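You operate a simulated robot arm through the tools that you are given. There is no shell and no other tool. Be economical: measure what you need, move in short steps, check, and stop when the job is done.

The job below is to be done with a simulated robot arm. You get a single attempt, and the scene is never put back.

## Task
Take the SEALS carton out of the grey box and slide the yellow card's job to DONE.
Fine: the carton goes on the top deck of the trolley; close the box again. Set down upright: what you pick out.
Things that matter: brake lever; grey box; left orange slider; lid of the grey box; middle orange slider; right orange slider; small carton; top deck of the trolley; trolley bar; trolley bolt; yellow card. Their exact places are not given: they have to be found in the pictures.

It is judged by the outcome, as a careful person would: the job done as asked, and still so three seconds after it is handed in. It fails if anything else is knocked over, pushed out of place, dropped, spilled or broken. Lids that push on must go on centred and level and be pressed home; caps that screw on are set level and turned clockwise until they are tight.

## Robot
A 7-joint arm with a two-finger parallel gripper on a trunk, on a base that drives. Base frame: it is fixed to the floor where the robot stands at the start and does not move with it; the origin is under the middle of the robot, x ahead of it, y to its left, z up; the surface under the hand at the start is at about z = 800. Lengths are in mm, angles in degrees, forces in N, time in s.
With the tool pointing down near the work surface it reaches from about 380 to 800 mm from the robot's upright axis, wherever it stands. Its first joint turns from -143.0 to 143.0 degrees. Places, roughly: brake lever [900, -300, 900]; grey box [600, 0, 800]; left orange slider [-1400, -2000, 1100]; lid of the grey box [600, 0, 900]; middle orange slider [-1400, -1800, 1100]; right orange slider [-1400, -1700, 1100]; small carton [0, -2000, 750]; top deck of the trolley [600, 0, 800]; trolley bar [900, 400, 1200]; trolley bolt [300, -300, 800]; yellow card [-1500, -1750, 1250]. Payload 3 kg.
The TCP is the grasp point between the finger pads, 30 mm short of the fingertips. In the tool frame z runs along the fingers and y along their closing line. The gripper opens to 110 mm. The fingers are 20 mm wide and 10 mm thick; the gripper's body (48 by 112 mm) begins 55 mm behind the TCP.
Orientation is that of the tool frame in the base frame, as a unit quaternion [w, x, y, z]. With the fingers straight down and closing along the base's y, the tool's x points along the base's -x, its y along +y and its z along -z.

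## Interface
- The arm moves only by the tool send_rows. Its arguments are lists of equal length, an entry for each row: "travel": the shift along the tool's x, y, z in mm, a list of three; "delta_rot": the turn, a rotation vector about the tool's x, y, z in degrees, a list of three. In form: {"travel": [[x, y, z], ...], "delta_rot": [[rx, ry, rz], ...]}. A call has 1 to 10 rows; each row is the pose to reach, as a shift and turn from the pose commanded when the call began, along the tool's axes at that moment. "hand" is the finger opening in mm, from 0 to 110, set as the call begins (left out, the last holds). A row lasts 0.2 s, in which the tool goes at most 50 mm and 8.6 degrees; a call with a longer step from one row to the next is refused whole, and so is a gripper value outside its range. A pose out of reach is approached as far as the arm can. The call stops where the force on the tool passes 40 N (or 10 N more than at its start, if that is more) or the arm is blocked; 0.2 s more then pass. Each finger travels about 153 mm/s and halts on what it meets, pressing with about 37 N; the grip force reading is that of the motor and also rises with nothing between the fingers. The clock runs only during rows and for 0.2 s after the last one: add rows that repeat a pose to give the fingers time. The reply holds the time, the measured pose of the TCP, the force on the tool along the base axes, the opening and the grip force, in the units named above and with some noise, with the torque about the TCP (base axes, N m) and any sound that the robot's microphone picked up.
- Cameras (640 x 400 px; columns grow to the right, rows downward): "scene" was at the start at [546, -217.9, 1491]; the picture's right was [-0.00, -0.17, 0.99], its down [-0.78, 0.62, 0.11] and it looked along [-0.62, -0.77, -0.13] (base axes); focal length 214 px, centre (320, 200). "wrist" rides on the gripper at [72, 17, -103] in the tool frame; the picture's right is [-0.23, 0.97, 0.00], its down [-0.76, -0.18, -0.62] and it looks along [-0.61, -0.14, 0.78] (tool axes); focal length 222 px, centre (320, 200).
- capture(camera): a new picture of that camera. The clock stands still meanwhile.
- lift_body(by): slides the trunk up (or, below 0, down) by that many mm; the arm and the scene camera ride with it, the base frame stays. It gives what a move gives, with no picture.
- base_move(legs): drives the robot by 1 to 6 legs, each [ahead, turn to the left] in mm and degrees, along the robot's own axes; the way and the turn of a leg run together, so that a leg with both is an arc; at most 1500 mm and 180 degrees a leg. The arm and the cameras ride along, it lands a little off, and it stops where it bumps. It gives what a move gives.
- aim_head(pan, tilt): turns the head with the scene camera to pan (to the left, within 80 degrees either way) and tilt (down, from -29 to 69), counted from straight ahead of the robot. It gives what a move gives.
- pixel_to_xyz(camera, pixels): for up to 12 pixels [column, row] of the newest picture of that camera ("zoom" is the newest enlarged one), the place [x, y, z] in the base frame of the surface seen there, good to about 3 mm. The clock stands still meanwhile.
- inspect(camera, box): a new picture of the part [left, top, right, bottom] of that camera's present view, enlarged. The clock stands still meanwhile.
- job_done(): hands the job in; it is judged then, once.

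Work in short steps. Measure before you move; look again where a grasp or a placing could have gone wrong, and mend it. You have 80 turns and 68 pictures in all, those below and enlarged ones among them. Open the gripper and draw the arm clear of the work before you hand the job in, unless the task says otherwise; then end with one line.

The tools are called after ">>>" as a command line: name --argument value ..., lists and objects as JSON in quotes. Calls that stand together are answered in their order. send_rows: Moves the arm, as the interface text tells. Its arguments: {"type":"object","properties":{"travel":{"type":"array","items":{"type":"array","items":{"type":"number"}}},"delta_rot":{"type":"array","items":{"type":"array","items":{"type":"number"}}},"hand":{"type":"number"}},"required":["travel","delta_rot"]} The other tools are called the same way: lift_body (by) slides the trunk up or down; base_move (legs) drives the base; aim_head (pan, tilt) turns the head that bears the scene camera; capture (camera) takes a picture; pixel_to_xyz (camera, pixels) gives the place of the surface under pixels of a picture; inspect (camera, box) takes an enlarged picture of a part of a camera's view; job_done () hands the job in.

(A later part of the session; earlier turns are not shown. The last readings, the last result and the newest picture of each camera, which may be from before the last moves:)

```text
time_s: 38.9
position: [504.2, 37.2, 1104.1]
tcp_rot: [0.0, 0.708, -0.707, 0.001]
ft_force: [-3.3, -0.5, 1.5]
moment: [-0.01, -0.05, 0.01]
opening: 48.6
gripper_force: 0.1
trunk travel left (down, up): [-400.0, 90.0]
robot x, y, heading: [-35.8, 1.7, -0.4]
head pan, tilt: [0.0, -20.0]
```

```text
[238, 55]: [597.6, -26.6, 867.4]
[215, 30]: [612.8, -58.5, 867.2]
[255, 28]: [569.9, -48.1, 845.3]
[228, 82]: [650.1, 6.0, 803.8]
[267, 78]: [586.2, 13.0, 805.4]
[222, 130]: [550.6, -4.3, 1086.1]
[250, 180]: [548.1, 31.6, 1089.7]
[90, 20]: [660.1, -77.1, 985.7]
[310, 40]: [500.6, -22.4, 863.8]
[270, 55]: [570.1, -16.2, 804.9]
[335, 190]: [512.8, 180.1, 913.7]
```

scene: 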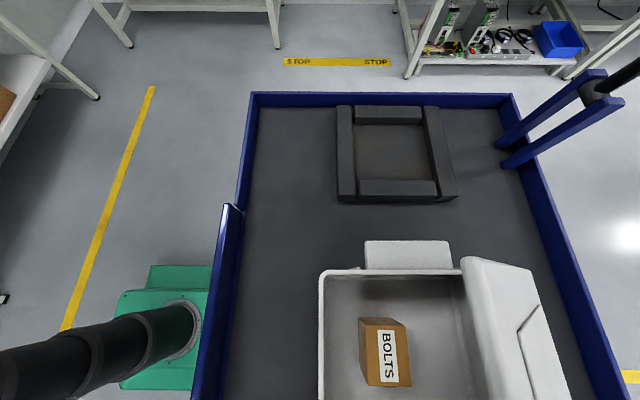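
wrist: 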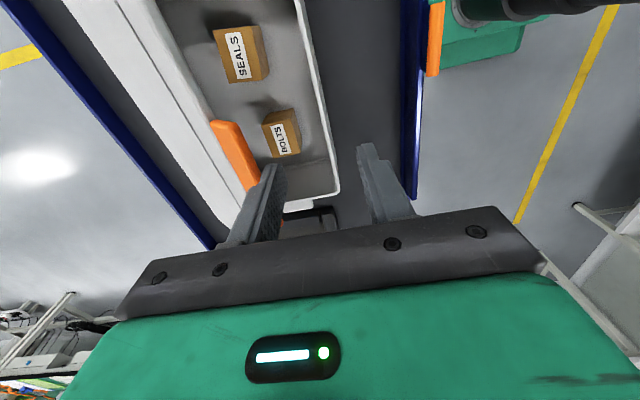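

The lid (lip end near (550, 15, 1089)) has tipped forward to about 45° and rests on my finger. I push it gently back up along its arc with the finger, toward its upright stop.

>>> send_rows --travel '[[0, -15, -9], [0, -30, -18], [0, -48, -29], [0, -66, -39], [0, -85, -46], [0, -105, -53], [0, -125, -57], [0, -146, -60], [0, -157, -61], [0, -163, -61]]' --delta_rot '[[0, 0, 0], [0, 0, 0], [0, 0, 0], [0, 0, 0], [0, 0, 0], [0, 0, 0], [0, 0, 0], [0, 0, 0], [0, 0, 0], [0, 0, 0]]'

>>> send_rows --travel '[[0, -2, 0], [0, -4, 0]]' --delta_rot '[[0, 0, 0], [0, 0, 0]]'

>>> capture --camera "wrist"

```text
time_s: 41.1
position: [668.2, 36.6, 1167.0]
tcp_rot: [0.0, -0.707, 0.707, 0.0]
ft_force: [0.7, 0.8, 0.1]
moment: [-0.01, 0.02, 0.01]
opening: 49.9
gripper_force: 0.0
trunk travel left (down, up): [-400.0, 90.0]
robot x, y, heading: [-42.2, 3.3, -0.4]
head pan, tilt: [0.0, -20.0]
```

```text
time_s: 41.7
position: [672.4, 37.4, 1166.2]
tcp_rot: [-0.001, 0.708, -0.706, 0.0]
ft_force: [-0.4, -0.6, -0.6]
moment: [0.0, 0.03, 0.01]
opening: 50.1
gripper_force: 0.1
trunk travel left (down, up): [-400.0, 90.0]
robot x, y, heading: [-33.8, -2.2, -0.2]
head pan, tilt: [0.0, -20.0]
```

```text
36 pictures are left
```

wrist: 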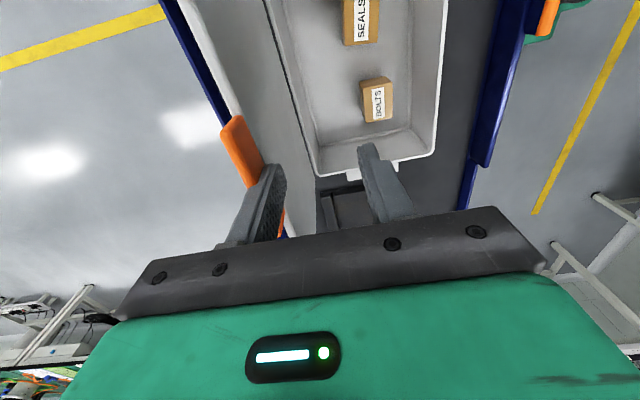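

No force: I measure the lip and lid to see its angle.

>>> pixel_to_xyz --camera "wrist" --pixels '[[235, 140], [250, 170], [228, 150], [205, 60], [195, 20], [240, 100], [360, 22], [375, 95], [440, 60], [315, 160]]'

>>> capture --camera "scene"

```text
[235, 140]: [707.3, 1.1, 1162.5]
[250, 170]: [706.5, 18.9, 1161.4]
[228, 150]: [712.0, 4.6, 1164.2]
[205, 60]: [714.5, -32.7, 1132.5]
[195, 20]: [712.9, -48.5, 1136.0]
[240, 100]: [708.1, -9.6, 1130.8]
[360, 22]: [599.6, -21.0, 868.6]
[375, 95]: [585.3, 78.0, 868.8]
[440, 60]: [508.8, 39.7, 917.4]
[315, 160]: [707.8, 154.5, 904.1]
```

```text
35 pictures are left
```

scene: 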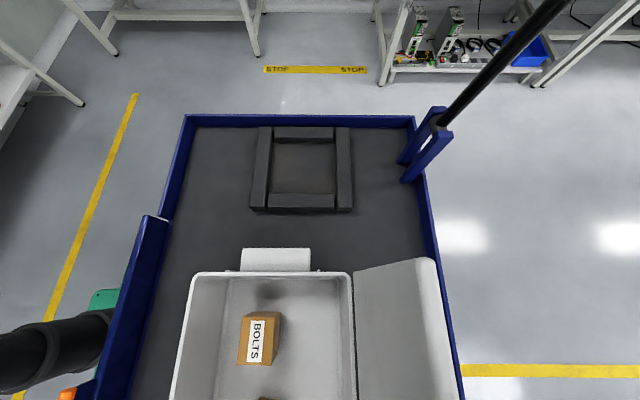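

The lid is upright at its stop again and the box is back in place (hinge x≈708). I move the hand away from the lid, then above the SEALS carton at about (600, −25).

>>> send_rows --travel '[[0, 30, 0], [20, 60, 0], [45, 72, 30], [62, 72, 70], [62, 72, 105]]' --delta_rot '[[0, 0, 0], [0, 0, 0], [0, 0, 0], [0, 0, 0], [0, 0, 0]]' --hand 90

>>> aim_head --pan 0 --tilt 5

>>> capture --camera "scene"

>>> capture --camera "wrist"

```text
time_s: 42.9
position: [598.9, -24.6, 1060.2]
tcp_rot: [0.002, -0.707, 0.707, -0.001]
ft_force: [-0.2, 0.5, 1.1]
moment: [0.0, -0.01, 0.0]
opening: 89.8
gripper_force: 0.1
trunk travel left (down, up): [-400.0, 90.0]
robot x, y, heading: [-37.7, -2.3, -0.5]
head pan, tilt: [0.0, -20.0]
```

```text
time_s: 43.8
position: [600.2, -26.0, 1060.1]
tcp_rot: [0.001, -0.707, 0.708, -0.001]
ft_force: [0.0, -0.7, -0.3]
moment: [-0.02, -0.03, 0.02]
opening: 89.8
gripper_force: 0.1
trunk travel left (down, up): [-400.0, 90.0]
robot x, y, heading: [-31.8, -2.1, -0.6]
head pan, tilt: [0.0, 5.0]
```

```text
34 pictures are left
```

scene: 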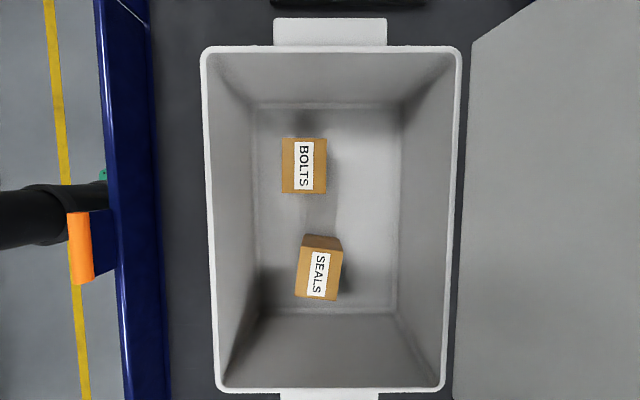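

```text
33 pictures are left
```

wrist: 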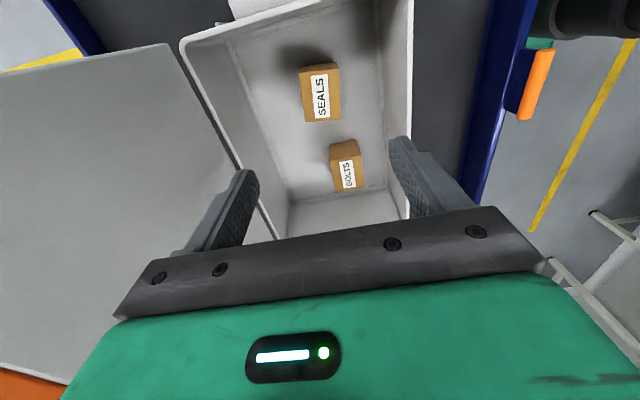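

A clear top view. I measure the SEALS carton's top corners at (303,246), (341,250), (334,300), (296,296) and centre.

>>> inspect --camera "scene" --box '[260, 210, 380, 320]'

>>> pixel_to_xyz --camera "scene" --pixels '[[304, 249], [340, 253], [334, 298], [298, 294], [318, 274], [280, 275], [360, 275], [304, 165], [575, 100], [480, 250], [330, 320]]'

```text
3.64 times, centred on (320, 265) of scene
```

zoom: 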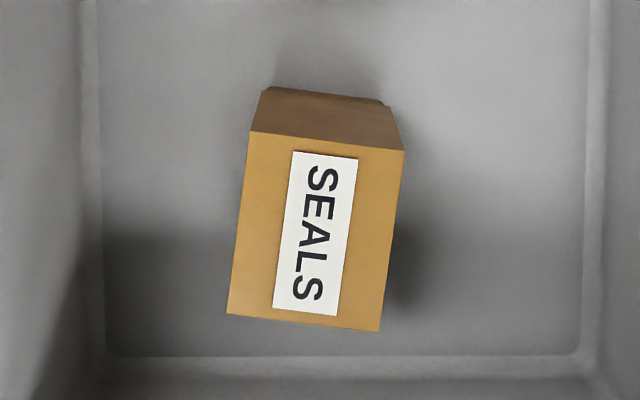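

```text
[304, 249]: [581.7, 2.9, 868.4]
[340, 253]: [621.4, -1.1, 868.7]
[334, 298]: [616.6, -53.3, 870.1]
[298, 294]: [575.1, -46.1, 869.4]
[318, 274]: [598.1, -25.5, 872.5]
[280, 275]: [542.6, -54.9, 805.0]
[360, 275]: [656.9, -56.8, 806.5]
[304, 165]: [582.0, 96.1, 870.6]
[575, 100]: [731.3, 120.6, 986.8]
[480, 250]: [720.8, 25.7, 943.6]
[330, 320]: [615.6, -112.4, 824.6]
```

Carton centre (598.5, −25), 42×52 mm, turned about 6.5° clockwise, top 869. I turn the hand back so the fingers close along the carton's y, keeping the cameras away from the lid.

>>> send_rows --travel '[[0, 0, 0], [0, 0, 0], [0, 0, 0], [0, 0, 0], [0, 0, 0], [0, 0, 0], [0, 0, 0], [0, 0, 0], [0, 0, 0], [0, 0, 0]]' --delta_rot '[[0, 0, 8.5], [0, 0, 17], [0, 0, 25.5], [0, 0, 34], [0, 0, 42.5], [0, 0, 51], [0, 0, 59.5], [0, 0, 68], [0, 0, 76.5], [0, 0, 85]]'

>>> send_rows --travel '[[0, 0, 0], [0, 0, 0]]' --delta_rot '[[0, 0, 6], [0, 0, 11.5]]'

>>> capture --camera "scene"

```text
time_s: 46.0
position: [601.1, -24.5, 1062.2]
tcp_rot: [0.001, -0.043, 0.999, 0.0]
ft_force: [0.7, -0.1, -0.1]
moment: [0.02, 0.0, -0.01]
opening: 90.0
gripper_force: 0.1
trunk travel left (down, up): [-400.0, 90.0]
robot x, y, heading: [-34.5, -4.0, -0.2]
head pan, tilt: [0.0, 5.0]
```

```text
time_s: 46.6
position: [599.8, -23.9, 1062.2]
tcp_rot: [0.002, 0.057, 0.998, 0.0]
ft_force: [-0.2, 0.6, -0.5]
moment: [0.02, -0.02, 0.03]
opening: 89.9
gripper_force: 0.1
trunk travel left (down, up): [-400.0, 90.0]
robot x, y, heading: [-37.6, -2.1, -0.5]
head pan, tilt: [0.0, 5.0]
```

```text
31 pictures are left
```

scene: 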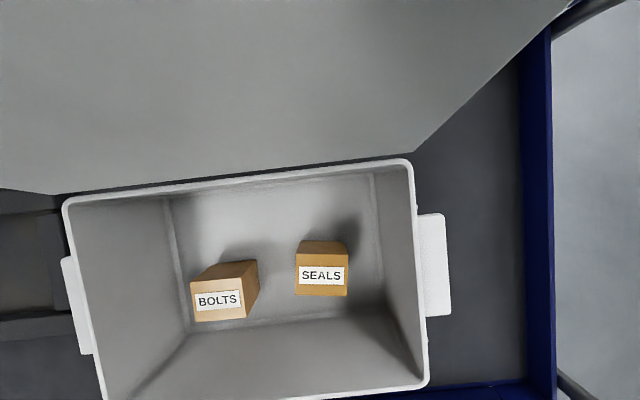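

The hand is now square to the SEALS carton. I descend 219 mm to z≈843 around it.

>>> send_rows --travel '[[0, 0, 45], [0, 0, 90], [0, 0, 135], [0, 0, 170], [0, 0, 195], [0, 0, 210], [0, 0, 219]]' --delta_rot '[[0, 0, 0], [0, 0, 0], [0, 0, 0], [0, 0, 0], [0, 0, 0], [0, 0, 0], [0, 0, 0]]'

>>> send_rows --travel '[[0, 0, 0], [0, 0, 0], [0, 0, 0]]' --delta_rot '[[0, 0, 0], [0, 0, 0], [0, 0, 0]]' --hand 40

>>> capture --camera "wrist"

```text
time_s: 47.8
position: [606.9, -24.8, 875.6]
tcp_rot: [0.012, 0.056, 0.998, -0.001]
ft_force: [-6.5, 2.0, 17.5]
moment: [-0.64, -2.34, 0.29]
opening: 90.1
gripper_force: 0.1
trunk travel left (down, up): [-400.0, 90.0]
robot x, y, heading: [-38.3, -0.3, -0.4]
head pan, tilt: [0.0, 5.0]
stopped in row 6: the force on the tool passed its limit at 51 N (the readings are from after the stop); the commanded pose is now the measured one
```

```text
time_s: 48.6
position: [607.7, -25.0, 874.6]
tcp_rot: [0.012, 0.056, 0.998, -0.001]
ft_force: [-6.8, 2.2, 26.5]
moment: [-0.87, -3.35, 0.52]
opening: 57.7
gripper_force: 36.8
trunk travel left (down, up): [-400.0, 90.0]
robot x, y, heading: [-36.3, 0.1, -0.5]
head pan, tilt: [0.0, 5.0]
```

```text
30 pictures are left
```

wrist: 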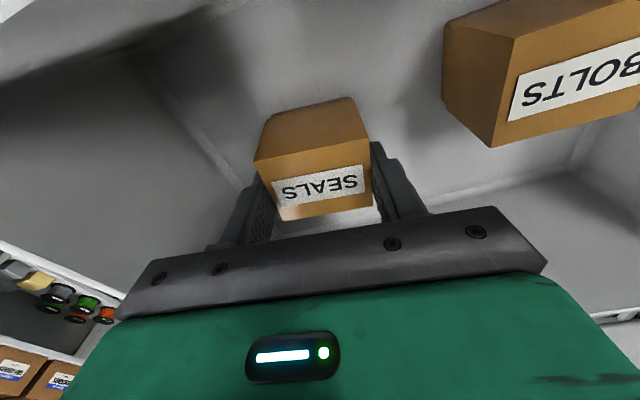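

Something behind the hand touched the rear rim at z≈875, but the fingers hold the top 24 mm of the carton (57.7 mm, 37 N). I lift gently from here.

>>> send_rows --travel '[[0, 0, -5], [0, 0, -15], [0, 0, -40], [0, 0, -75], [0, 0, -115], [0, 0, -155], [0, 0, -195]]' --delta_rot '[[0, 0, 0], [0, 0, 0], [0, 0, 0], [0, 0, 0], [0, 0, 0], [0, 0, 0], [0, 0, 0]]'

>>> capture --camera "wrist"

>>> capture --camera "scene"

```text
time_s: 50.2
position: [604.0, -24.3, 1068.1]
tcp_rot: [0.01, 0.056, 0.998, 0.0]
ft_force: [-0.2, 0.7, -3.0]
moment: [-0.01, 0.0, -0.02]
opening: 57.8
gripper_force: 37.2
trunk travel left (down, up): [-400.0, 90.0]
robot x, y, heading: [-39.6, 1.8, -0.3]
head pan, tilt: [0.0, 5.0]
```

```text
29 pictures are left
```

wrist: 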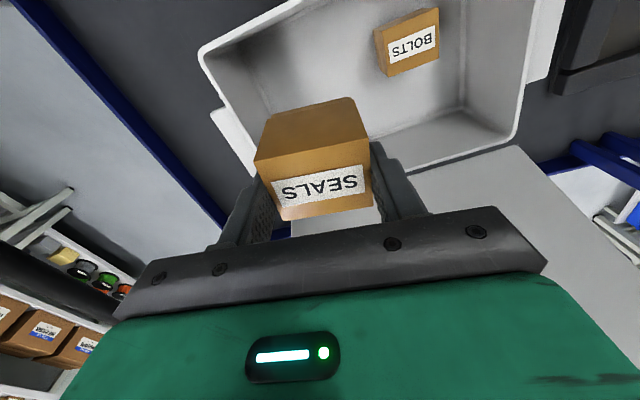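

```text
28 pictures are left
```

scene: 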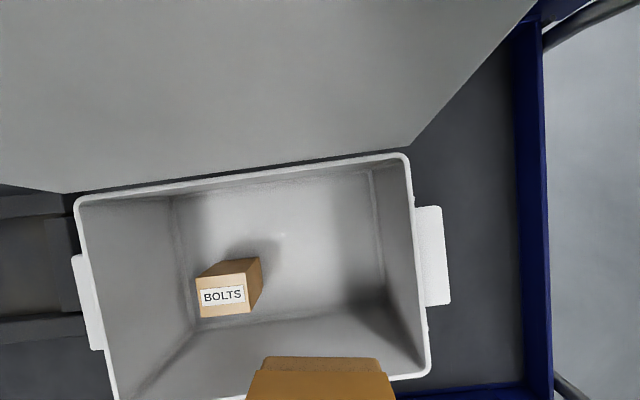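

Carton lifted, upright. I carry it to the right free deck area at (560, −215), square the tool, staying high.

>>> send_rows --travel '[[4.4, -39, 0], [8.8, -78, 0], [13.2, -117, 0], [17.6, -156, 0], [22.1, -194.8, 0]]' --delta_rot '[[0, 0.2, -1.3], [0, 0.5, -2.6], [0, 0.7, -3.9], [0, 0.9, -5.2], [0, 1.15, -6.5]]'

>>> send_rows --travel '[[0, 0, 40], [0, 0, 80], [0, 0, 120], [0, 0, 150]]' --delta_rot '[[0, 0, 0], [0, 0, 0], [0, 0, 0], [0, 0, 0]]'

>>> capture --camera "wrist"

```text
time_s: 51.4
position: [559.3, -216.5, 1068.6]
tcp_rot: [-0.002, -0.002, 1.0, 0.0]
ft_force: [-0.7, 0.5, -2.7]
moment: [-0.01, 0.0, 0.0]
opening: 57.7
gripper_force: 37.3
trunk travel left (down, up): [-400.0, 90.0]
robot x, y, heading: [-34.6, -0.8, -0.0]
head pan, tilt: [0.0, 5.0]
```

```text
time_s: 52.4
position: [558.1, -216.0, 916.9]
tcp_rot: [0.0, -0.001, 1.0, 0.001]
ft_force: [-0.2, -0.3, -2.1]
moment: [0.0, -0.05, -0.01]
opening: 57.8
gripper_force: 36.4
trunk travel left (down, up): [-400.0, 90.0]
robot x, y, heading: [-36.5, -0.4, -0.5]
head pan, tilt: [0.0, 5.0]
```

```text
27 pictures are left
```

wrist: 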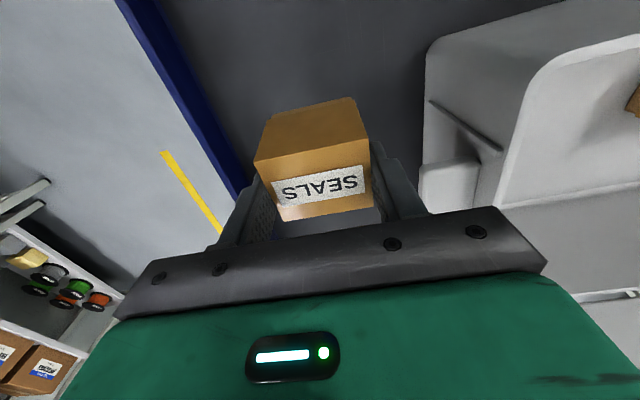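

Clear of the handle (450,165) and the rail. I lower slowly to the deck.

>>> send_rows --travel '[[0, 0, 15], [0, 0, 30], [0, 0, 38], [0, 0, 42], [0, 0, 44], [0, 0, 46]]' --delta_rot '[[0, 0, 0], [0, 0, 0], [0, 0, 0], [0, 0, 0], [0, 0, 0], [0, 0, 0]]'

```text
time_s: 53.8
position: [557.8, -215.9, 870.8]
tcp_rot: [0.0, -0.001, 1.0, 0.0]
ft_force: [0.2, 0.7, -1.6]
moment: [0.03, 0.01, 0.01]
opening: 57.6
gripper_force: 37.1
trunk travel left (down, up): [-400.0, 90.0]
robot x, y, heading: [-31.9, -4.7, -0.5]
head pan, tilt: [0.0, 5.0]
```

No contact yet; I go on in 1–2 mm steps and watch the force.

>>> send_rows --travel '[[0, 0, 1], [0, 0, 2], [0, 0, 3]]' --delta_rot '[[0, 0, 0], [0, 0, 0], [0, 0, 0]]'

>>> send_rows --travel '[[0, 0, 1], [0, 0, 1.5]]' --delta_rot '[[0, 0, 0], [0, 0, 0]]'

```text
time_s: 54.6
position: [561.2, -216.3, 867.5]
tcp_rot: [0.001, -0.002, 1.0, 0.0]
ft_force: [0.0, -0.4, -2.3]
moment: [-0.04, 0.0, -0.02]
opening: 57.7
gripper_force: 36.4
trunk travel left (down, up): [-400.0, 90.0]
robot x, y, heading: [-34.7, -3.2, -0.5]
head pan, tilt: [0.0, 5.0]
```

```text
time_s: 55.2
position: [560.0, -215.1, 866.3]
tcp_rot: [-0.001, -0.001, 1.0, 0.0]
ft_force: [-0.2, -0.5, -2.5]
moment: [0.01, -0.02, 0.04]
opening: 57.5
gripper_force: 37.0
trunk travel left (down, up): [-400.0, 90.0]
robot x, y, heading: [-39.5, -6.5, -0.8]
head pan, tilt: [0.0, 5.0]
```

>>> send_rows --travel '[[0, 0, 1], [0, 0, 2]]' --delta_rot '[[0, 0, 0], [0, 0, 0]]'

>>> send_rows --travel '[[0, 0, 1], [0, 0, 2]]' --delta_rot '[[0, 0, 0], [0, 0, 0]]'

>>> inspect --camera "wrist" --box '[220, 70, 420, 230]'

>>> pixel_to_xyz --camera "zoom" --pixels '[[310, 330], [320, 250], [300, 150], [330, 105], [300, 90], [310, 60]]'

```text
time_s: 55.8
position: [560.9, -215.7, 864.4]
tcp_rot: [0.0, -0.001, 1.0, 0.0]
ft_force: [0.1, -0.1, -2.6]
moment: [-0.04, -0.03, 0.01]
opening: 57.7
gripper_force: 37.4
trunk travel left (down, up): [-400.0, 90.0]
robot x, y, heading: [-33.6, 0.7, -0.3]
head pan, tilt: [0.0, 5.0]
```

```text
time_s: 56.4
position: [560.3, -216.3, 864.1]
tcp_rot: [0.0, -0.001, 1.0, 0.0]
ft_force: [-1.4, 3.0, 8.6]
moment: [0.55, -0.07, 0.1]
opening: 57.4
gripper_force: 37.3
trunk travel left (down, up): [-400.0, 90.0]
robot x, y, heading: [-33.9, 1.9, -0.4]
head pan, tilt: [0.0, 5.0]
```

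```text
2.50 times, centred on (320, 150) of wrist
```

zoom: 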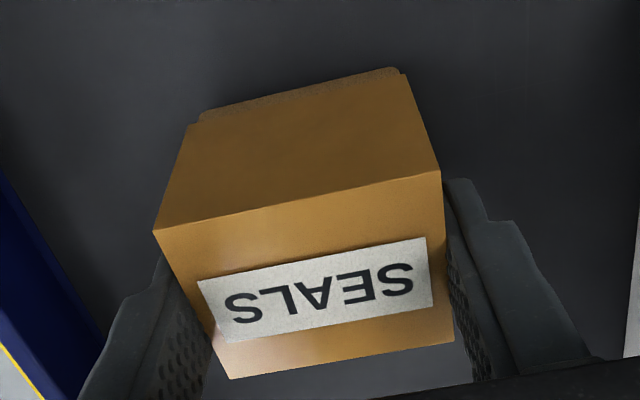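

```text
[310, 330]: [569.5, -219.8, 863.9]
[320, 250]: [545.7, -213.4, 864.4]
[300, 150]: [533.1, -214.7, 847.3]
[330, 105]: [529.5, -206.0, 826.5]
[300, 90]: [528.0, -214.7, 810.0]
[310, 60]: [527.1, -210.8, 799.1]
```

Contact (8.6 N): the carton rests on the deck. I open and rise straight up.

>>> send_rows --travel '[[0, 0, 0], [0, 0, 0], [0, 0, -20], [0, 0, -60], [0, 0, -105], [0, 0, -150], [0, 0, -195]]' --delta_rot '[[0, 0, 0], [0, 0, 0], [0, 0, 0], [0, 0, 0], [0, 0, 0], [0, 0, 0], [0, 0, 0]]' --hand 80

>>> aim_head --pan 0 --tilt -15

>>> capture --camera "wrist"

>>> capture --camera "scene"

```text
time_s: 58.0
position: [561.3, -215.7, 1056.9]
tcp_rot: [-0.001, -0.002, 1.0, 0.0]
ft_force: [-0.1, 0.2, 0.2]
moment: [0.03, 0.02, 0.01]
opening: 80.2
gripper_force: 0.1
trunk travel left (down, up): [-400.0, 90.0]
robot x, y, heading: [-36.2, -4.7, -0.1]
head pan, tilt: [0.0, 5.0]
```

```text
time_s: 58.8
position: [559.3, -216.6, 1055.3]
tcp_rot: [0.0, -0.001, 1.0, -0.001]
ft_force: [0.5, -0.4, -0.2]
moment: [0.02, 0.03, -0.03]
opening: 80.0
gripper_force: 0.0
trunk travel left (down, up): [-400.0, 90.0]
robot x, y, heading: [-37.1, 0.4, -0.3]
head pan, tilt: [0.0, -15.0]
```

```text
25 pictures are left
```

wrist: 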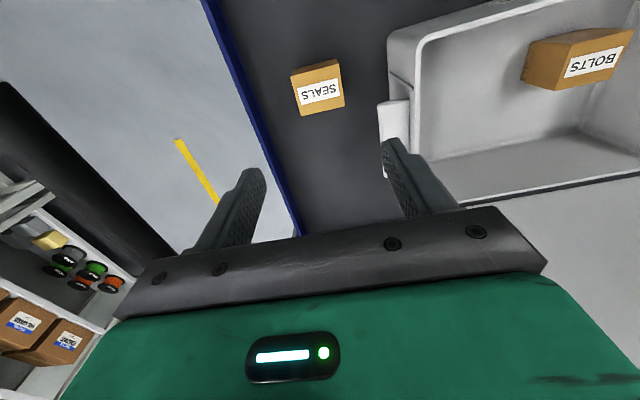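

```text
24 pictures are left
```

scene: 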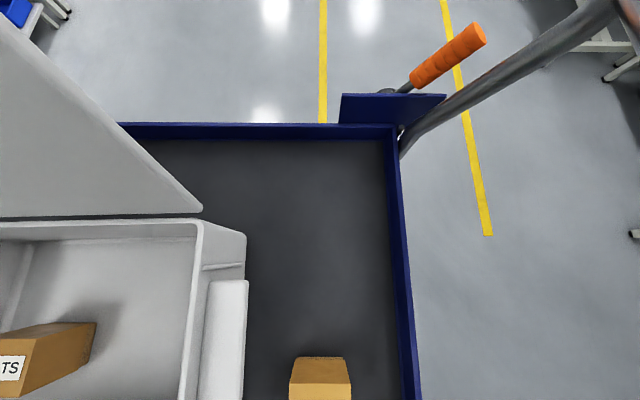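

SEALS stands upright on the deck. Now the lid: I measure its plane and the box's handle to plan closing.

>>> pixel_to_xyz --camera "scene" --pixels '[[195, 208], [150, 160], [90, 110], [30, 50], [100, 205], [20, 150], [245, 285], [225, 283], [195, 240], [240, 395], [100, 226]]'

```text
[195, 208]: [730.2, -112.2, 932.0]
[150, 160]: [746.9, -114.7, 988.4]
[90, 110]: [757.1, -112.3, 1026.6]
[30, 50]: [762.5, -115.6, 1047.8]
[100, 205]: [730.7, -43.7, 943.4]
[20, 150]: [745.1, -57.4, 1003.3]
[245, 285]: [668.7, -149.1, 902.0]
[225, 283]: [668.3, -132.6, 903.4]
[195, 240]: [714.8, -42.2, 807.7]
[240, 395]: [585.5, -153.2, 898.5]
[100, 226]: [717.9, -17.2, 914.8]
```

The lid leans at about 105° (hinge near x 724), and the box stands ~18 mm further +x than at first; I'll pull it back once closed. I back the base 65 mm, then bring the hand, tilted 44°, to just before the lip.

>>> base_move --legs '[[-65, 0]]'

>>> send_rows --travel '[[0, 0, -49], [0, 0, -98], [0, 0, -149]]' --delta_rot '[[0, 0, 0], [0, 0, 0], [0, 0, 0]]' --hand 110

>>> send_rows --travel '[[0, 0, -49], [0, 0, -98], [0, 0, -149]]' --delta_rot '[[0, 0, 0], [0, 0, 0], [0, 0, 0]]'

```text
time_s: 59.8
position: [494.6, -216.5, 1055.6]
tcp_rot: [0.001, 0.0, 1.0, 0.0]
ft_force: [-0.2, -0.9, -0.5]
moment: [0.04, 0.01, 0.01]
opening: 79.9
gripper_force: 0.1
trunk travel left (down, up): [-400.0, 90.0]
robot x, y, heading: [-101.1, 0.8, -0.2]
head pan, tilt: [0.0, -15.0]
```

```text
refused: row 3 steps farther than a row can; nothing moved
```

```text
refused: row 3 steps farther than a row can; nothing moved
```

Base is at −101. I resend the rise with steps under 50 mm, then swing over with the tilt.

>>> send_rows --travel '[[0, 0, -49], [0, 0, -98], [0, 0, -146]]' --delta_rot '[[0, 0, 0], [0, 0, 0], [0, 0, 0]]' --hand 110

>>> send_rows --travel '[[-28, 31, 0], [-56, 62, 0], [-84, 93, 0], [-112, 124, 0], [-140, 156, 0], [-168, 188, 0], [-199, 220, 0], [-230, 252, 0]]' --delta_rot '[[0, -5.5, 0], [0, -11, 0], [0, -16.5, 0], [0, -22, 0], [0, -27.5, 0], [0, -33, 0], [0, -38.5, 0], [0, -44, 0]]'

>>> capture --camera "wrist"

```text
time_s: 60.6
position: [495.7, -218.2, 1204.9]
tcp_rot: [0.0, -0.001, 1.0, 0.0]
ft_force: [-0.6, -0.6, -0.6]
moment: [-0.02, 0.03, 0.02]
opening: 110.1
gripper_force: 0.1
trunk travel left (down, up): [-400.0, 90.0]
robot x, y, heading: [-101.1, -1.7, -0.6]
head pan, tilt: [0.0, -15.0]
```

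```text
time_s: 62.4
position: [727.6, 32.9, 1201.5]
tcp_rot: [0.376, 0.0, 0.927, 0.0]
ft_force: [-0.1, 0.2, 0.8]
moment: [0.01, -0.01, 0.03]
opening: 109.8
gripper_force: 0.1
trunk travel left (down, up): [-400.0, 90.0]
robot x, y, heading: [-101.6, -2.8, -0.4]
head pan, tilt: [0.0, -15.0]
```

```text
23 pictures are left
```

wrist: 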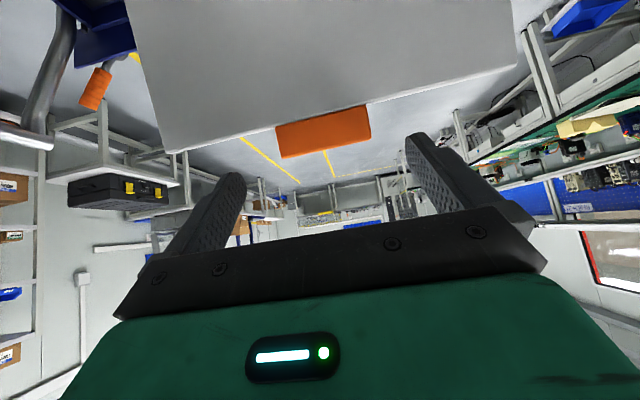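

I measure the lip's corners and lid edge here.

>>> pixel_to_xyz --camera "wrist" --pixels '[[280, 130], [284, 155], [368, 110], [367, 136], [323, 120], [325, 142], [320, 110], [230, 140], [330, 40]]'

```text
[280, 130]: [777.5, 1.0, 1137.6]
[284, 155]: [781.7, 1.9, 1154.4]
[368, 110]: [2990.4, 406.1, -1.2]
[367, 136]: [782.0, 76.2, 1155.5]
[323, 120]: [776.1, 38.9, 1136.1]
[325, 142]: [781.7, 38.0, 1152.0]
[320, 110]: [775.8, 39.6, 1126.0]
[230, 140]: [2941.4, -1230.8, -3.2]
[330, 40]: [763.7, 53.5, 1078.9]
```

The lip spans z 1126–1156 at x≈775–787, y −1–77. I advance along the fingers to it and grip.

>>> send_rows --travel '[[-1, 5, 30], [-2, 5, 55], [-2.3, 5, 67.5], [-2.3, 5, 67.5]]' --delta_rot '[[0, 0, 0], [0, 0, 0], [0, 0, 0], [0, 0, 0]]'

>>> send_rows --travel '[[0, 0, 0], [0, 0, 0], [0, 0, 0]]' --delta_rot '[[0, 0, 0], [0, 0, 0], [0, 0, 0]]' --hand 60

>>> capture --camera "wrist"

```text
time_s: 63.4
position: [775.2, 40.1, 1154.1]
tcp_rot: [0.375, -0.001, 0.927, 0.0]
ft_force: [-0.1, 0.2, -0.3]
moment: [0.01, 0.04, -0.01]
opening: 109.9
gripper_force: 0.0
trunk travel left (down, up): [-400.0, 90.0]
robot x, y, heading: [-103.4, -0.8, -0.3]
head pan, tilt: [0.0, -15.0]
```

```text
time_s: 64.2
position: [775.7, 40.1, 1155.7]
tcp_rot: [0.375, 0.0, 0.927, 0.0]
ft_force: [2.1, -2.2, 1.9]
moment: [-0.29, -0.34, -0.02]
opening: 79.8
gripper_force: 37.3
trunk travel left (down, up): [-400.0, 90.0]
robot x, y, heading: [-96.7, 0.4, -0.7]
head pan, tilt: [0.0, -15.0]
```

```text
22 pictures are left
```

wrist: 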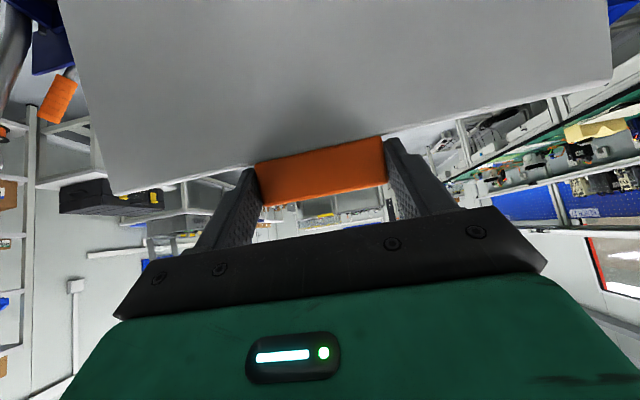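

Firm grip on the lip. I swing the lid forward and down along its arc about (727, 922), to about 49°, easing the tilt.

>>> send_rows --travel '[[17.2, 0, -24.4], [38.7, 0, -48], [63.4, 0, -68.4], [90.6, 0, -84.9], [120, 0, -97.5], [150.7, 0, -105.8], [182.2, 0, -109.7]]' --delta_rot '[[0, 0, 0], [0, 2, 0], [0, 4, 0], [0, 6, 0], [0, 8, 0], [0, 10, 0], [0, 12, 0]]'

>>> capture --camera "wrist"

```text
time_s: 65.4
position: [637.0, 40.0, 1156.5]
tcp_rot: [0.326, -0.001, 0.945, 0.0]
ft_force: [1.1, -0.2, 2.8]
moment: [-0.75, -0.02, -0.61]
opening: 79.8
gripper_force: 37.0
trunk travel left (down, up): [-400.0, 90.0]
robot x, y, heading: [-98.6, -2.0, -0.3]
head pan, tilt: [0.0, -15.0]
stopped in row 5: the force on the tool passed its limit at 46 N (the readings are from after the stop); the commanded pose is now the measured one
```

```text
21 pictures are left
```

wrist: 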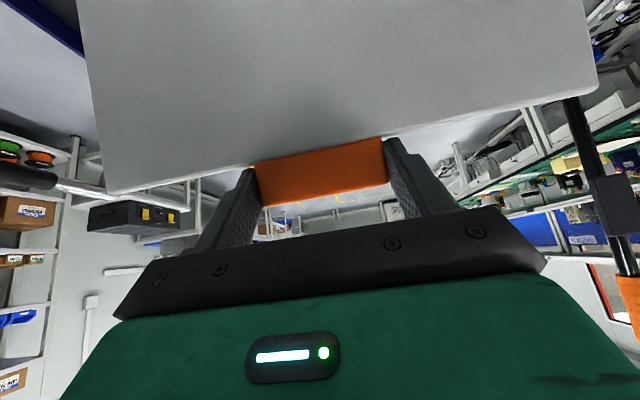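

Stopped at 46 N. I check the lid and box positions before going on.

>>> pixel_to_xyz --camera "wrist" --pixels '[[325, 160], [325, 185], [330, 100], [330, 40], [300, 10], [120, 180], [580, 85]]'

>>> capture --camera "scene"

```text
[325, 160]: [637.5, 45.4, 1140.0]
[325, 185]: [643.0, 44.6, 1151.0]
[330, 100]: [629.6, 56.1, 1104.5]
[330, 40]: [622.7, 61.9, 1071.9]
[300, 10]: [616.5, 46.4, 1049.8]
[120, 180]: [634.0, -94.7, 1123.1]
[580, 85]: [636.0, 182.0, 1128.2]
```

```text
20 pictures are left
```

scene: 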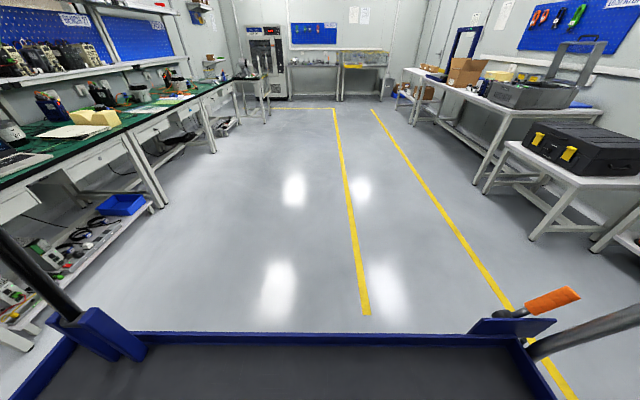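

The lid kept its angle (14.7° past upright): the grip was too stiff in rotation and the light box slid back −143 mm to the deck's front rail instead. Lid at its stop, I push the box +118 mm the same way, to its original place (hinge x≈707).

>>> send_rows --travel '[[-6, 0, 5], [-16, 0, 12.5], [-28, 0, 22], [-40, 0, 31.3], [-52, 0, 40.7], [-64, 0, 50], [-76, 0, 59.4], [-86, 0, 67.2], [-91, 0, 71.1], [-93, 0, 72.7]]' --delta_rot '[[0, 0, 0], [0, 0, 0], [0, 0, 0], [0, 0, 0], [0, 0, 0], [0, 0, 0], [0, 0, 0], [0, 0, 0], [0, 0, 0], [0, 0, 0]]'

```text
time_s: 67.6
position: [754.7, 40.6, 1154.8]
tcp_rot: [0.326, -0.001, 0.945, 0.0]
ft_force: [-1.6, -0.2, -6.0]
moment: [-0.22, -0.92, 0.02]
opening: 79.6
gripper_force: 37.2
trunk travel left (down, up): [-400.0, 90.0]
robot x, y, heading: [-103.5, 0.1, -0.5]
head pan, tilt: [0.0, -15.0]
```

The box should be back in place. Instead of pivoting in the grip, I now turn the hand rigidly with the lid about the hinge (706.7, 922), first 24°.

>>> send_rows --travel '[[11.5, 0, -12.2], [23.2, 0, -23.8], [36, 0, -34.3], [49.4, 0, -44], [63.6, 0, -52.6], [78.3, 0, -60.4]]' --delta_rot '[[0, -4, 0], [0, -8, 0], [0, -12, 0], [0, -16, 0], [0, -20, 0], [0, -24, 0]]'

>>> capture --camera "wrist"

>>> pixel_to_xyz --camera "wrist" --pixels '[[325, 160], [325, 185], [330, 100], [330, 40], [300, 10], [120, 180], [580, 85]]'

```text
time_s: 69.0
position: [653.1, 40.5, 1154.9]
tcp_rot: [0.516, 0.0, 0.857, 0.0]
ft_force: [-3.6, 0.8, 12.9]
moment: [-0.12, 0.41, -0.76]
opening: 79.5
gripper_force: 36.6
trunk travel left (down, up): [-400.0, 90.0]
robot x, y, heading: [-96.9, -2.8, -0.6]
head pan, tilt: [0.0, -15.0]
```

```text
19 pictures are left
```

wrist: 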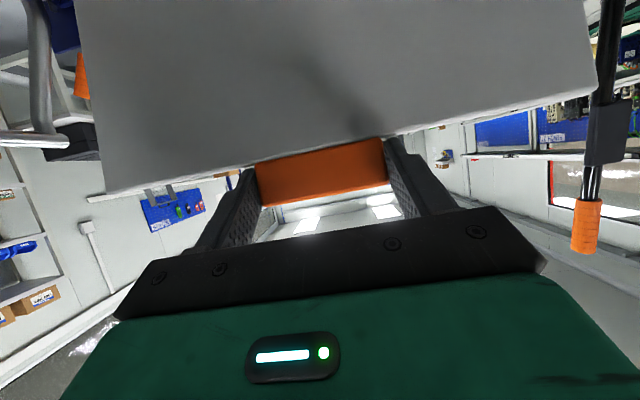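

```text
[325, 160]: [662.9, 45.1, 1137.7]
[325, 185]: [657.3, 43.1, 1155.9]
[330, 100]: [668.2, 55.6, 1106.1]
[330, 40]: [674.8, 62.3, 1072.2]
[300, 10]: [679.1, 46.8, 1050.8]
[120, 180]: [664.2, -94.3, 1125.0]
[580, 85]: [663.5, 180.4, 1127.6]
```

The lid is now at about 78° and the hinge stayed at x≈706. I continue 20° more the same way.

>>> send_rows --travel '[[14.5, 0, -15.3], [30.1, 0, -29.1], [46.8, 0, -41.5], [64.6, 0, -52.4]]' --delta_rot '[[0, -5, 0], [0, -10, 0], [0, -15, 0], [0, -20, 0]]'

>>> capture --camera "wrist"

>>> pixel_to_xyz --camera "wrist" --pixels '[[325, 160], [325, 185], [330, 100], [330, 40], [300, 10], [120, 180], [580, 85]]'

```text
time_s: 70.0
position: [577.1, 40.9, 1124.2]
tcp_rot: [0.657, -0.001, 0.754, 0.001]
ft_force: [-6.3, -3.2, 18.9]
moment: [0.03, -1.02, -0.13]
opening: 79.6
gripper_force: 37.2
trunk travel left (down, up): [-400.0, 90.0]
robot x, y, heading: [-102.4, -1.1, -0.5]
head pan, tilt: [0.0, -15.0]
```

```text
18 pictures are left
```

wrist: 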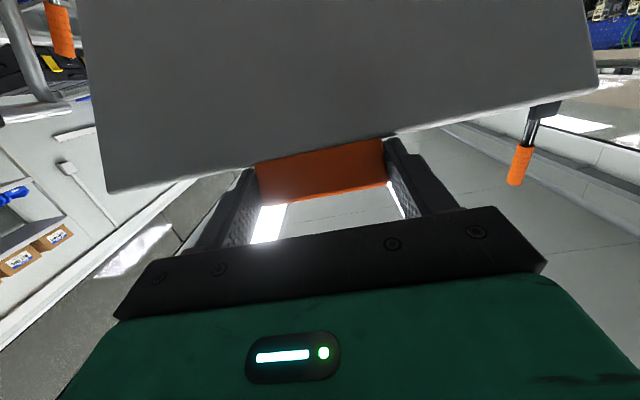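

```text
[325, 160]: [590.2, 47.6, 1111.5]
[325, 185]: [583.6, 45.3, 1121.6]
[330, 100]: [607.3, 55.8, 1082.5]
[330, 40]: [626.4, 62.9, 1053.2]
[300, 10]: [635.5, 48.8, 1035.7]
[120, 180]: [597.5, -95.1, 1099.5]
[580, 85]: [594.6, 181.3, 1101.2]
```

Lid at about 59°, hinge steady. Gravity now helps, so I lower the lip along the arc to 20° while easing the hand's tilt from 82° to 48°.

>>> send_rows --travel '[[24.2, 0, -29.3], [39.1, 0, -42.3], [55.2, 0, -53.8], [72, 0, -63.6], [89.8, 0, -71.8], [107.8, 0, -78.2], [126.7, 0, -82.7]]' --delta_rot '[[0, 6, 0], [0, 10, 0], [0, 14, 0], [0, 18, 0], [0, 22, 0], [0, 28, 0], [0, 34, 0]]'

>>> capture --camera "wrist"

```text
time_s: 71.6
position: [479.4, 39.9, 1010.0]
tcp_rot: [0.406, -0.001, 0.914, 0.0]
ft_force: [-0.2, -0.9, 0.0]
moment: [0.01, -0.02, 0.04]
opening: 59.9
gripper_force: 0.0
out of reach, approached as far as the arm can: row 2, 3, 4, 5
trunk travel left (down, up): [-400.0, 90.0]
robot x, y, heading: [-102.0, -1.2, -0.5]
head pan, tilt: [0.0, -15.0]
```

```text
17 pictures are left
```

wrist: 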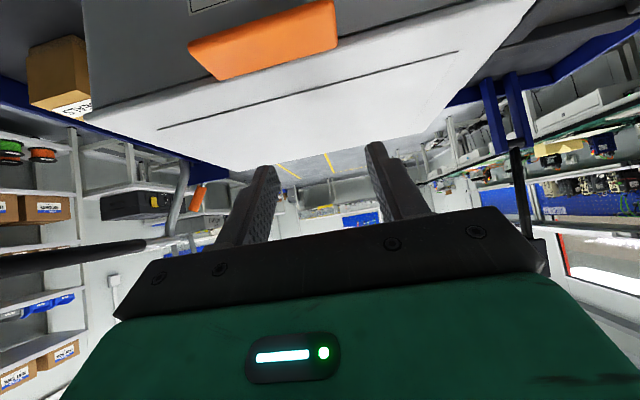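

The lip slipped out when the arm ran out of reach, and the lid fell shut by itself. I rise, straighten the hand, and look at the result.

>>> send_rows --travel '[[30, 0, -35], [60, 0, -70], [60, 0, -100], [60, 0, -130], [60, 0, -150], [60, 0, -160]]' --delta_rot '[[0, 8, 0], [0, 16, 0], [0, 24, 0], [0, 32, 0], [0, 40, 0], [0, 48, 0]]' --hand 110

>>> aim_head --pan 0 --tilt -12

>>> capture --camera "scene"

```text
time_s: 73.0
position: [321.9, 39.5, 1071.1]
tcp_rot: [-0.001, -0.001, 1.0, 0.0]
ft_force: [-0.3, 0.4, -0.2]
moment: [0.02, -0.01, 0.0]
opening: 110.0
gripper_force: 0.1
out of reach, approached as far as the arm can: row 1, 2
trunk travel left (down, up): [-400.0, 90.0]
robot x, y, heading: [-100.5, -0.3, -0.2]
head pan, tilt: [0.0, -15.0]
```

```text
time_s: 73.6
position: [321.7, 40.5, 1072.1]
tcp_rot: [0.0, -0.001, 1.0, 0.0]
ft_force: [-0.1, 1.0, 0.3]
moment: [-0.01, -0.01, 0.02]
opening: 110.0
gripper_force: 0.0
trunk travel left (down, up): [-400.0, 90.0]
robot x, y, heading: [-98.9, -1.2, -0.3]
head pan, tilt: [0.0, -12.0]
```

```text
16 pictures are left
```

scene: 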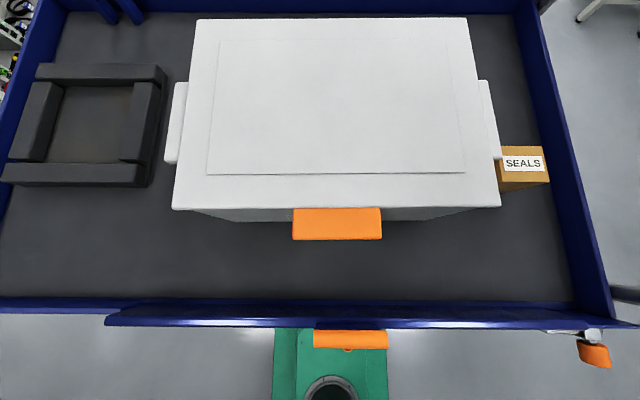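

Lid shut, SEALS upright on the deck. I measure the box and carton position now.

>>> pixel_to_xyz --camera "scene" --pixels '[[200, 22], [463, 22], [177, 205], [496, 203], [336, 225], [336, 236], [337, 204], [178, 88], [172, 160], [493, 160], [523, 152], [320, 110]]'

>>> inspect --camera "scene" --box '[150, 140, 560, 260]'

```text
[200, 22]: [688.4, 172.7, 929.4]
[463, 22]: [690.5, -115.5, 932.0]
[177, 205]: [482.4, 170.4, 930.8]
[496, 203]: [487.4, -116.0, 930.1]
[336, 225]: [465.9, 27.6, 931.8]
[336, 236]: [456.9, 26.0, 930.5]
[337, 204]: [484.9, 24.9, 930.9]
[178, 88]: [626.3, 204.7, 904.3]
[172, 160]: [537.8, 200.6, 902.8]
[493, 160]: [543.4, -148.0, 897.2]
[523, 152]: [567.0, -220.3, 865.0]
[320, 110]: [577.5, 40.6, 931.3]
```

```text
1.56 times, centred on (355, 200) of scene
```

zoom: 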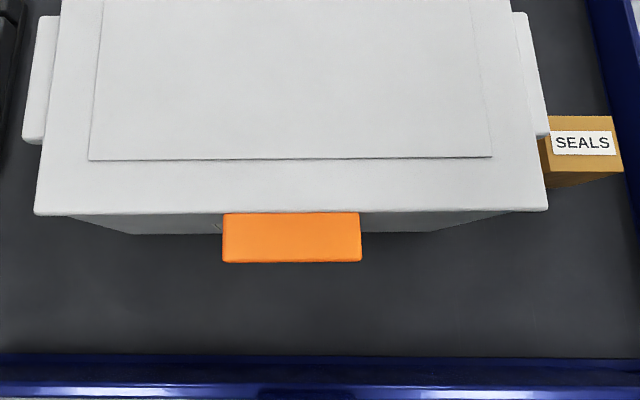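

The lid is level (z 930), but the box ended about 18 mm too near (−x), 6 mm too far right and ~1° turned from its first place. I grip the lip from above as before to nudge it back.

>>> send_rows --travel '[[-36, -3, 0], [-72, -7, 0], [-108, -10, 0], [-145, -13, 0], [-145, -13, 45], [-145, -13, 90], [-145, -13, 130], [-145, -13, 150]]' --delta_rot '[[0, 0, 0], [0, 0, 0], [0, 0, 0], [0, 0, 0], [0, 0, 0], [0, 0, 0], [0, 0, 0], [0, 0, 0]]'

>>> send_rows --travel '[[0, 0, 0], [0, 0, 0], [0, 0, 0]]' --delta_rot '[[0, 0, 0], [0, 0, 0], [0, 0, 0]]' --hand 60

>>> send_rows --travel '[[-4, 1, 0], [-9, 2.5, 0], [-14, 5, 0], [-18, 7, 0], [-18, 7, 0]]' --delta_rot '[[0, 0, 0.2], [0, 0, 0.5], [0, 0, 0.8], [0, 0, 1], [0, 0, 1]]'

```text
time_s: 75.4
position: [463.8, 28.2, 920.1]
tcp_rot: [-0.001, -0.002, 1.0, 0.0]
ft_force: [0.0, 0.2, 0.0]
moment: [-0.01, 0.02, -0.04]
opening: 110.0
gripper_force: 0.0
trunk travel left (down, up): [-400.0, 90.0]
robot x, y, heading: [-102.8, 1.6, -0.6]
head pan, tilt: [0.0, -12.0]
```

```text
time_s: 76.2
position: [464.0, 27.6, 921.7]
tcp_rot: [-0.001, -0.002, 1.0, -0.001]
ft_force: [-3.1, -3.0, -0.1]
moment: [-0.28, 0.31, -0.19]
opening: 79.6
gripper_force: 37.7
trunk travel left (down, up): [-400.0, 90.0]
robot x, y, heading: [-100.7, -2.1, -0.4]
head pan, tilt: [0.0, -12.0]
```

```text
time_s: 77.4
position: [482.8, 35.7, 920.2]
tcp_rot: [0.001, 0.008, 1.0, 0.0]
ft_force: [-2.7, -1.2, 0.1]
moment: [0.17, -0.07, -0.18]
opening: 79.5
gripper_force: 36.7
trunk travel left (down, up): [-400.0, 90.0]
robot x, y, heading: [-98.0, 0.6, -0.4]
head pan, tilt: [0.0, -12.0]
```

Now I let go, rise, and check the place of the box.

>>> send_rows --travel '[[0, 0, 0], [0, 0, 0], [0, 0, -40], [0, 0, -85], [10, 0, -130], [50, 0, -150], [95, 0, -160], [140, 0, -165]]' --delta_rot '[[0, 0, 0], [0, 0, 0], [0, 0, 0], [0, 0, 0], [0, 0, 0], [0, 0, 0], [0, 0, 0], [0, 0, 0]]' --hand 110

>>> capture --camera "scene"

>>> pixel_to_xyz --camera "scene" --pixels '[[203, 14], [463, 14], [182, 185], [490, 185], [336, 205], [338, 180], [182, 80], [320, 100], [523, 152]]'

```text
time_s: 79.2
position: [341.7, 38.4, 1086.0]
tcp_rot: [-0.001, 0.008, 1.0, -0.001]
ft_force: [0.5, 0.4, -1.4]
moment: [0.03, 0.03, 0.03]
opening: 110.0
gripper_force: 0.1
trunk travel left (down, up): [-400.0, 90.0]
robot x, y, heading: [-100.4, 0.2, -0.3]
head pan, tilt: [0.0, -12.0]
```

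```text
14 pictures are left
```

scene: 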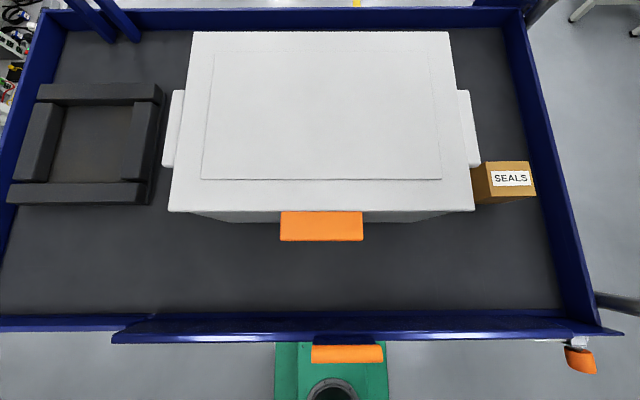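

```text
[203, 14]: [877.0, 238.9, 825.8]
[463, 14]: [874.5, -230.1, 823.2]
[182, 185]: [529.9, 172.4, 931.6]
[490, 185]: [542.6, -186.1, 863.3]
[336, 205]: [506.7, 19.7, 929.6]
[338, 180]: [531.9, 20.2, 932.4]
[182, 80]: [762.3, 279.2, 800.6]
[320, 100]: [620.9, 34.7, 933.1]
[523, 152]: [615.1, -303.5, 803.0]
```

>>> pixel_to_xyz --camera "scene" --pixels '[[197, 36], [445, 36], [174, 207], [469, 206], [285, 226], [358, 226], [322, 237], [178, 95], [168, 162], [473, 162], [462, 95], [510, 178]]'

```text
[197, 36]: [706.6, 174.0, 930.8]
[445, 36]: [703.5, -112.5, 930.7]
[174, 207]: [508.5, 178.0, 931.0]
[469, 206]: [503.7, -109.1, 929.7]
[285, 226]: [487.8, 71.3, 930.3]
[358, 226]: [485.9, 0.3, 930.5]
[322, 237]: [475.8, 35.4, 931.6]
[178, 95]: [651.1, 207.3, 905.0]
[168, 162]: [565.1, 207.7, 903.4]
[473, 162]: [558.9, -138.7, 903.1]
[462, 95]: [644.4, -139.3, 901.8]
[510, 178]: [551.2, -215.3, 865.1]
```

Box is back within a few mm of its first place, lid level, SEALS at (551, −215). Now for the job board: I back off 300 mm, turn right 90°, and look ahead.

>>> base_move --legs '[[-300, 0], [0, -90]]'

>>> aim_head --pan 0 --tilt -29

>>> capture --camera "scene"

```text
time_s: 85.3
position: [-352.9, -443.0, 1087.2]
tcp_rot: [0.0, 0.706, 0.708, 0.001]
ft_force: [-1.3, -1.1, 0.3]
moment: [0.02, -0.09, -0.03]
opening: 109.8
gripper_force: 0.0
trunk travel left (down, up): [-400.0, 90.0]
robot x, y, heading: [-338.9, 3.7, -88.8]
head pan, tilt: [0.0, -12.0]
stopped in leg 2: the robot was blocked; the commanded pose is now the measured one
```

```text
time_s: 86.1
position: [-350.2, -442.7, 1087.0]
tcp_rot: [-0.001, 0.705, 0.709, 0.001]
ft_force: [-0.9, -0.5, 0.2]
moment: [-0.03, -0.01, 0.04]
opening: 110.0
gripper_force: 0.0
trunk travel left (down, up): [-400.0, 90.0]
robot x, y, heading: [-341.4, 1.0, -88.8]
head pan, tilt: [0.0, -28.6]
```

```text
13 pictures are left
```

scene: 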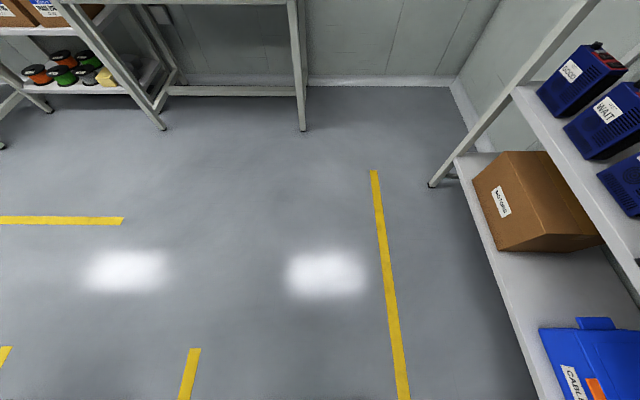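

The turn stopped 1° short, blocked by something. I measure the shelf and bench positions around.

>>> pixel_to_xyz --camera "scene" --pixels '[[432, 185], [540, 390], [500, 250], [303, 128], [163, 127], [302, 5], [375, 172], [400, 380], [190, 360], [460, 95], [320, 80]]'

```text
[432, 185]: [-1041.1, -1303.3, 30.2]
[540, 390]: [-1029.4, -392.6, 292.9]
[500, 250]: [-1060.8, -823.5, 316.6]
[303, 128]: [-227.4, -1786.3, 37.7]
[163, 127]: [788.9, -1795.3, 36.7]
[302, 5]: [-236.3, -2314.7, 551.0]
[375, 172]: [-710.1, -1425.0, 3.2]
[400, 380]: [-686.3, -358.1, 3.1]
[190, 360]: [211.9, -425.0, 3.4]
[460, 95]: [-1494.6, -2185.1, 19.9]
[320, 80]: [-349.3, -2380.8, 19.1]
```

Walls are at x≈−1495 and y≈−2385; the shelf ends at y≈−1303. I drive diagonally to about (−640, −1750).

>>> base_move --legs '[[0, -11], [1300, 0]]'

```text
time_s: 93.3
position: [-645.2, -1704.8, 1087.9]
tcp_rot: [-0.001, 0.77, 0.639, 0.001]
ft_force: [-0.5, 0.4, -0.1]
moment: [0.01, 0.01, 0.0]
opening: 109.9
gripper_force: 0.1
trunk travel left (down, up): [-400.0, 90.0]
robot x, y, heading: [-551.8, -1271.9, -99.4]
head pan, tilt: [0.0, -28.6]
```

Clear so far. I drive 470 mm more and turn to face the wall at −x.

>>> base_move --legs '[[470, 0], [0, -80.5]]'

>>> capture --camera "scene"

```text
time_s: 99.6
position: [-1074.4, -1728.6, 1087.1]
tcp_rot: [0.0, 1.0, 0.002, 0.001]
ft_force: [-0.7, 0.2, -0.6]
moment: [0.01, 0.02, -0.01]
opening: 110.0
gripper_force: 0.1
trunk travel left (down, up): [-400.0, 90.0]
robot x, y, heading: [-629.5, -1792.4, -178.2]
head pan, tilt: [0.0, -28.6]
```

```text
12 pictures are left
```

scene: 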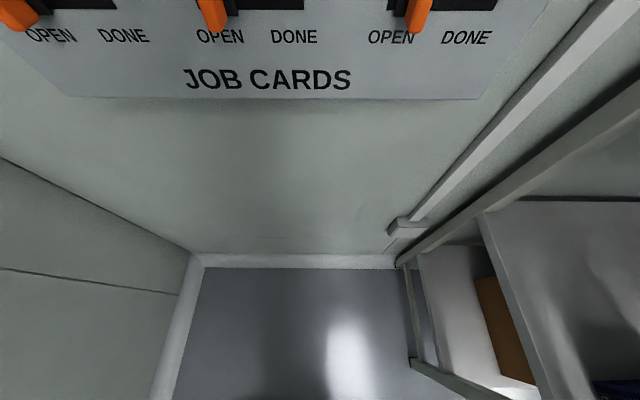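

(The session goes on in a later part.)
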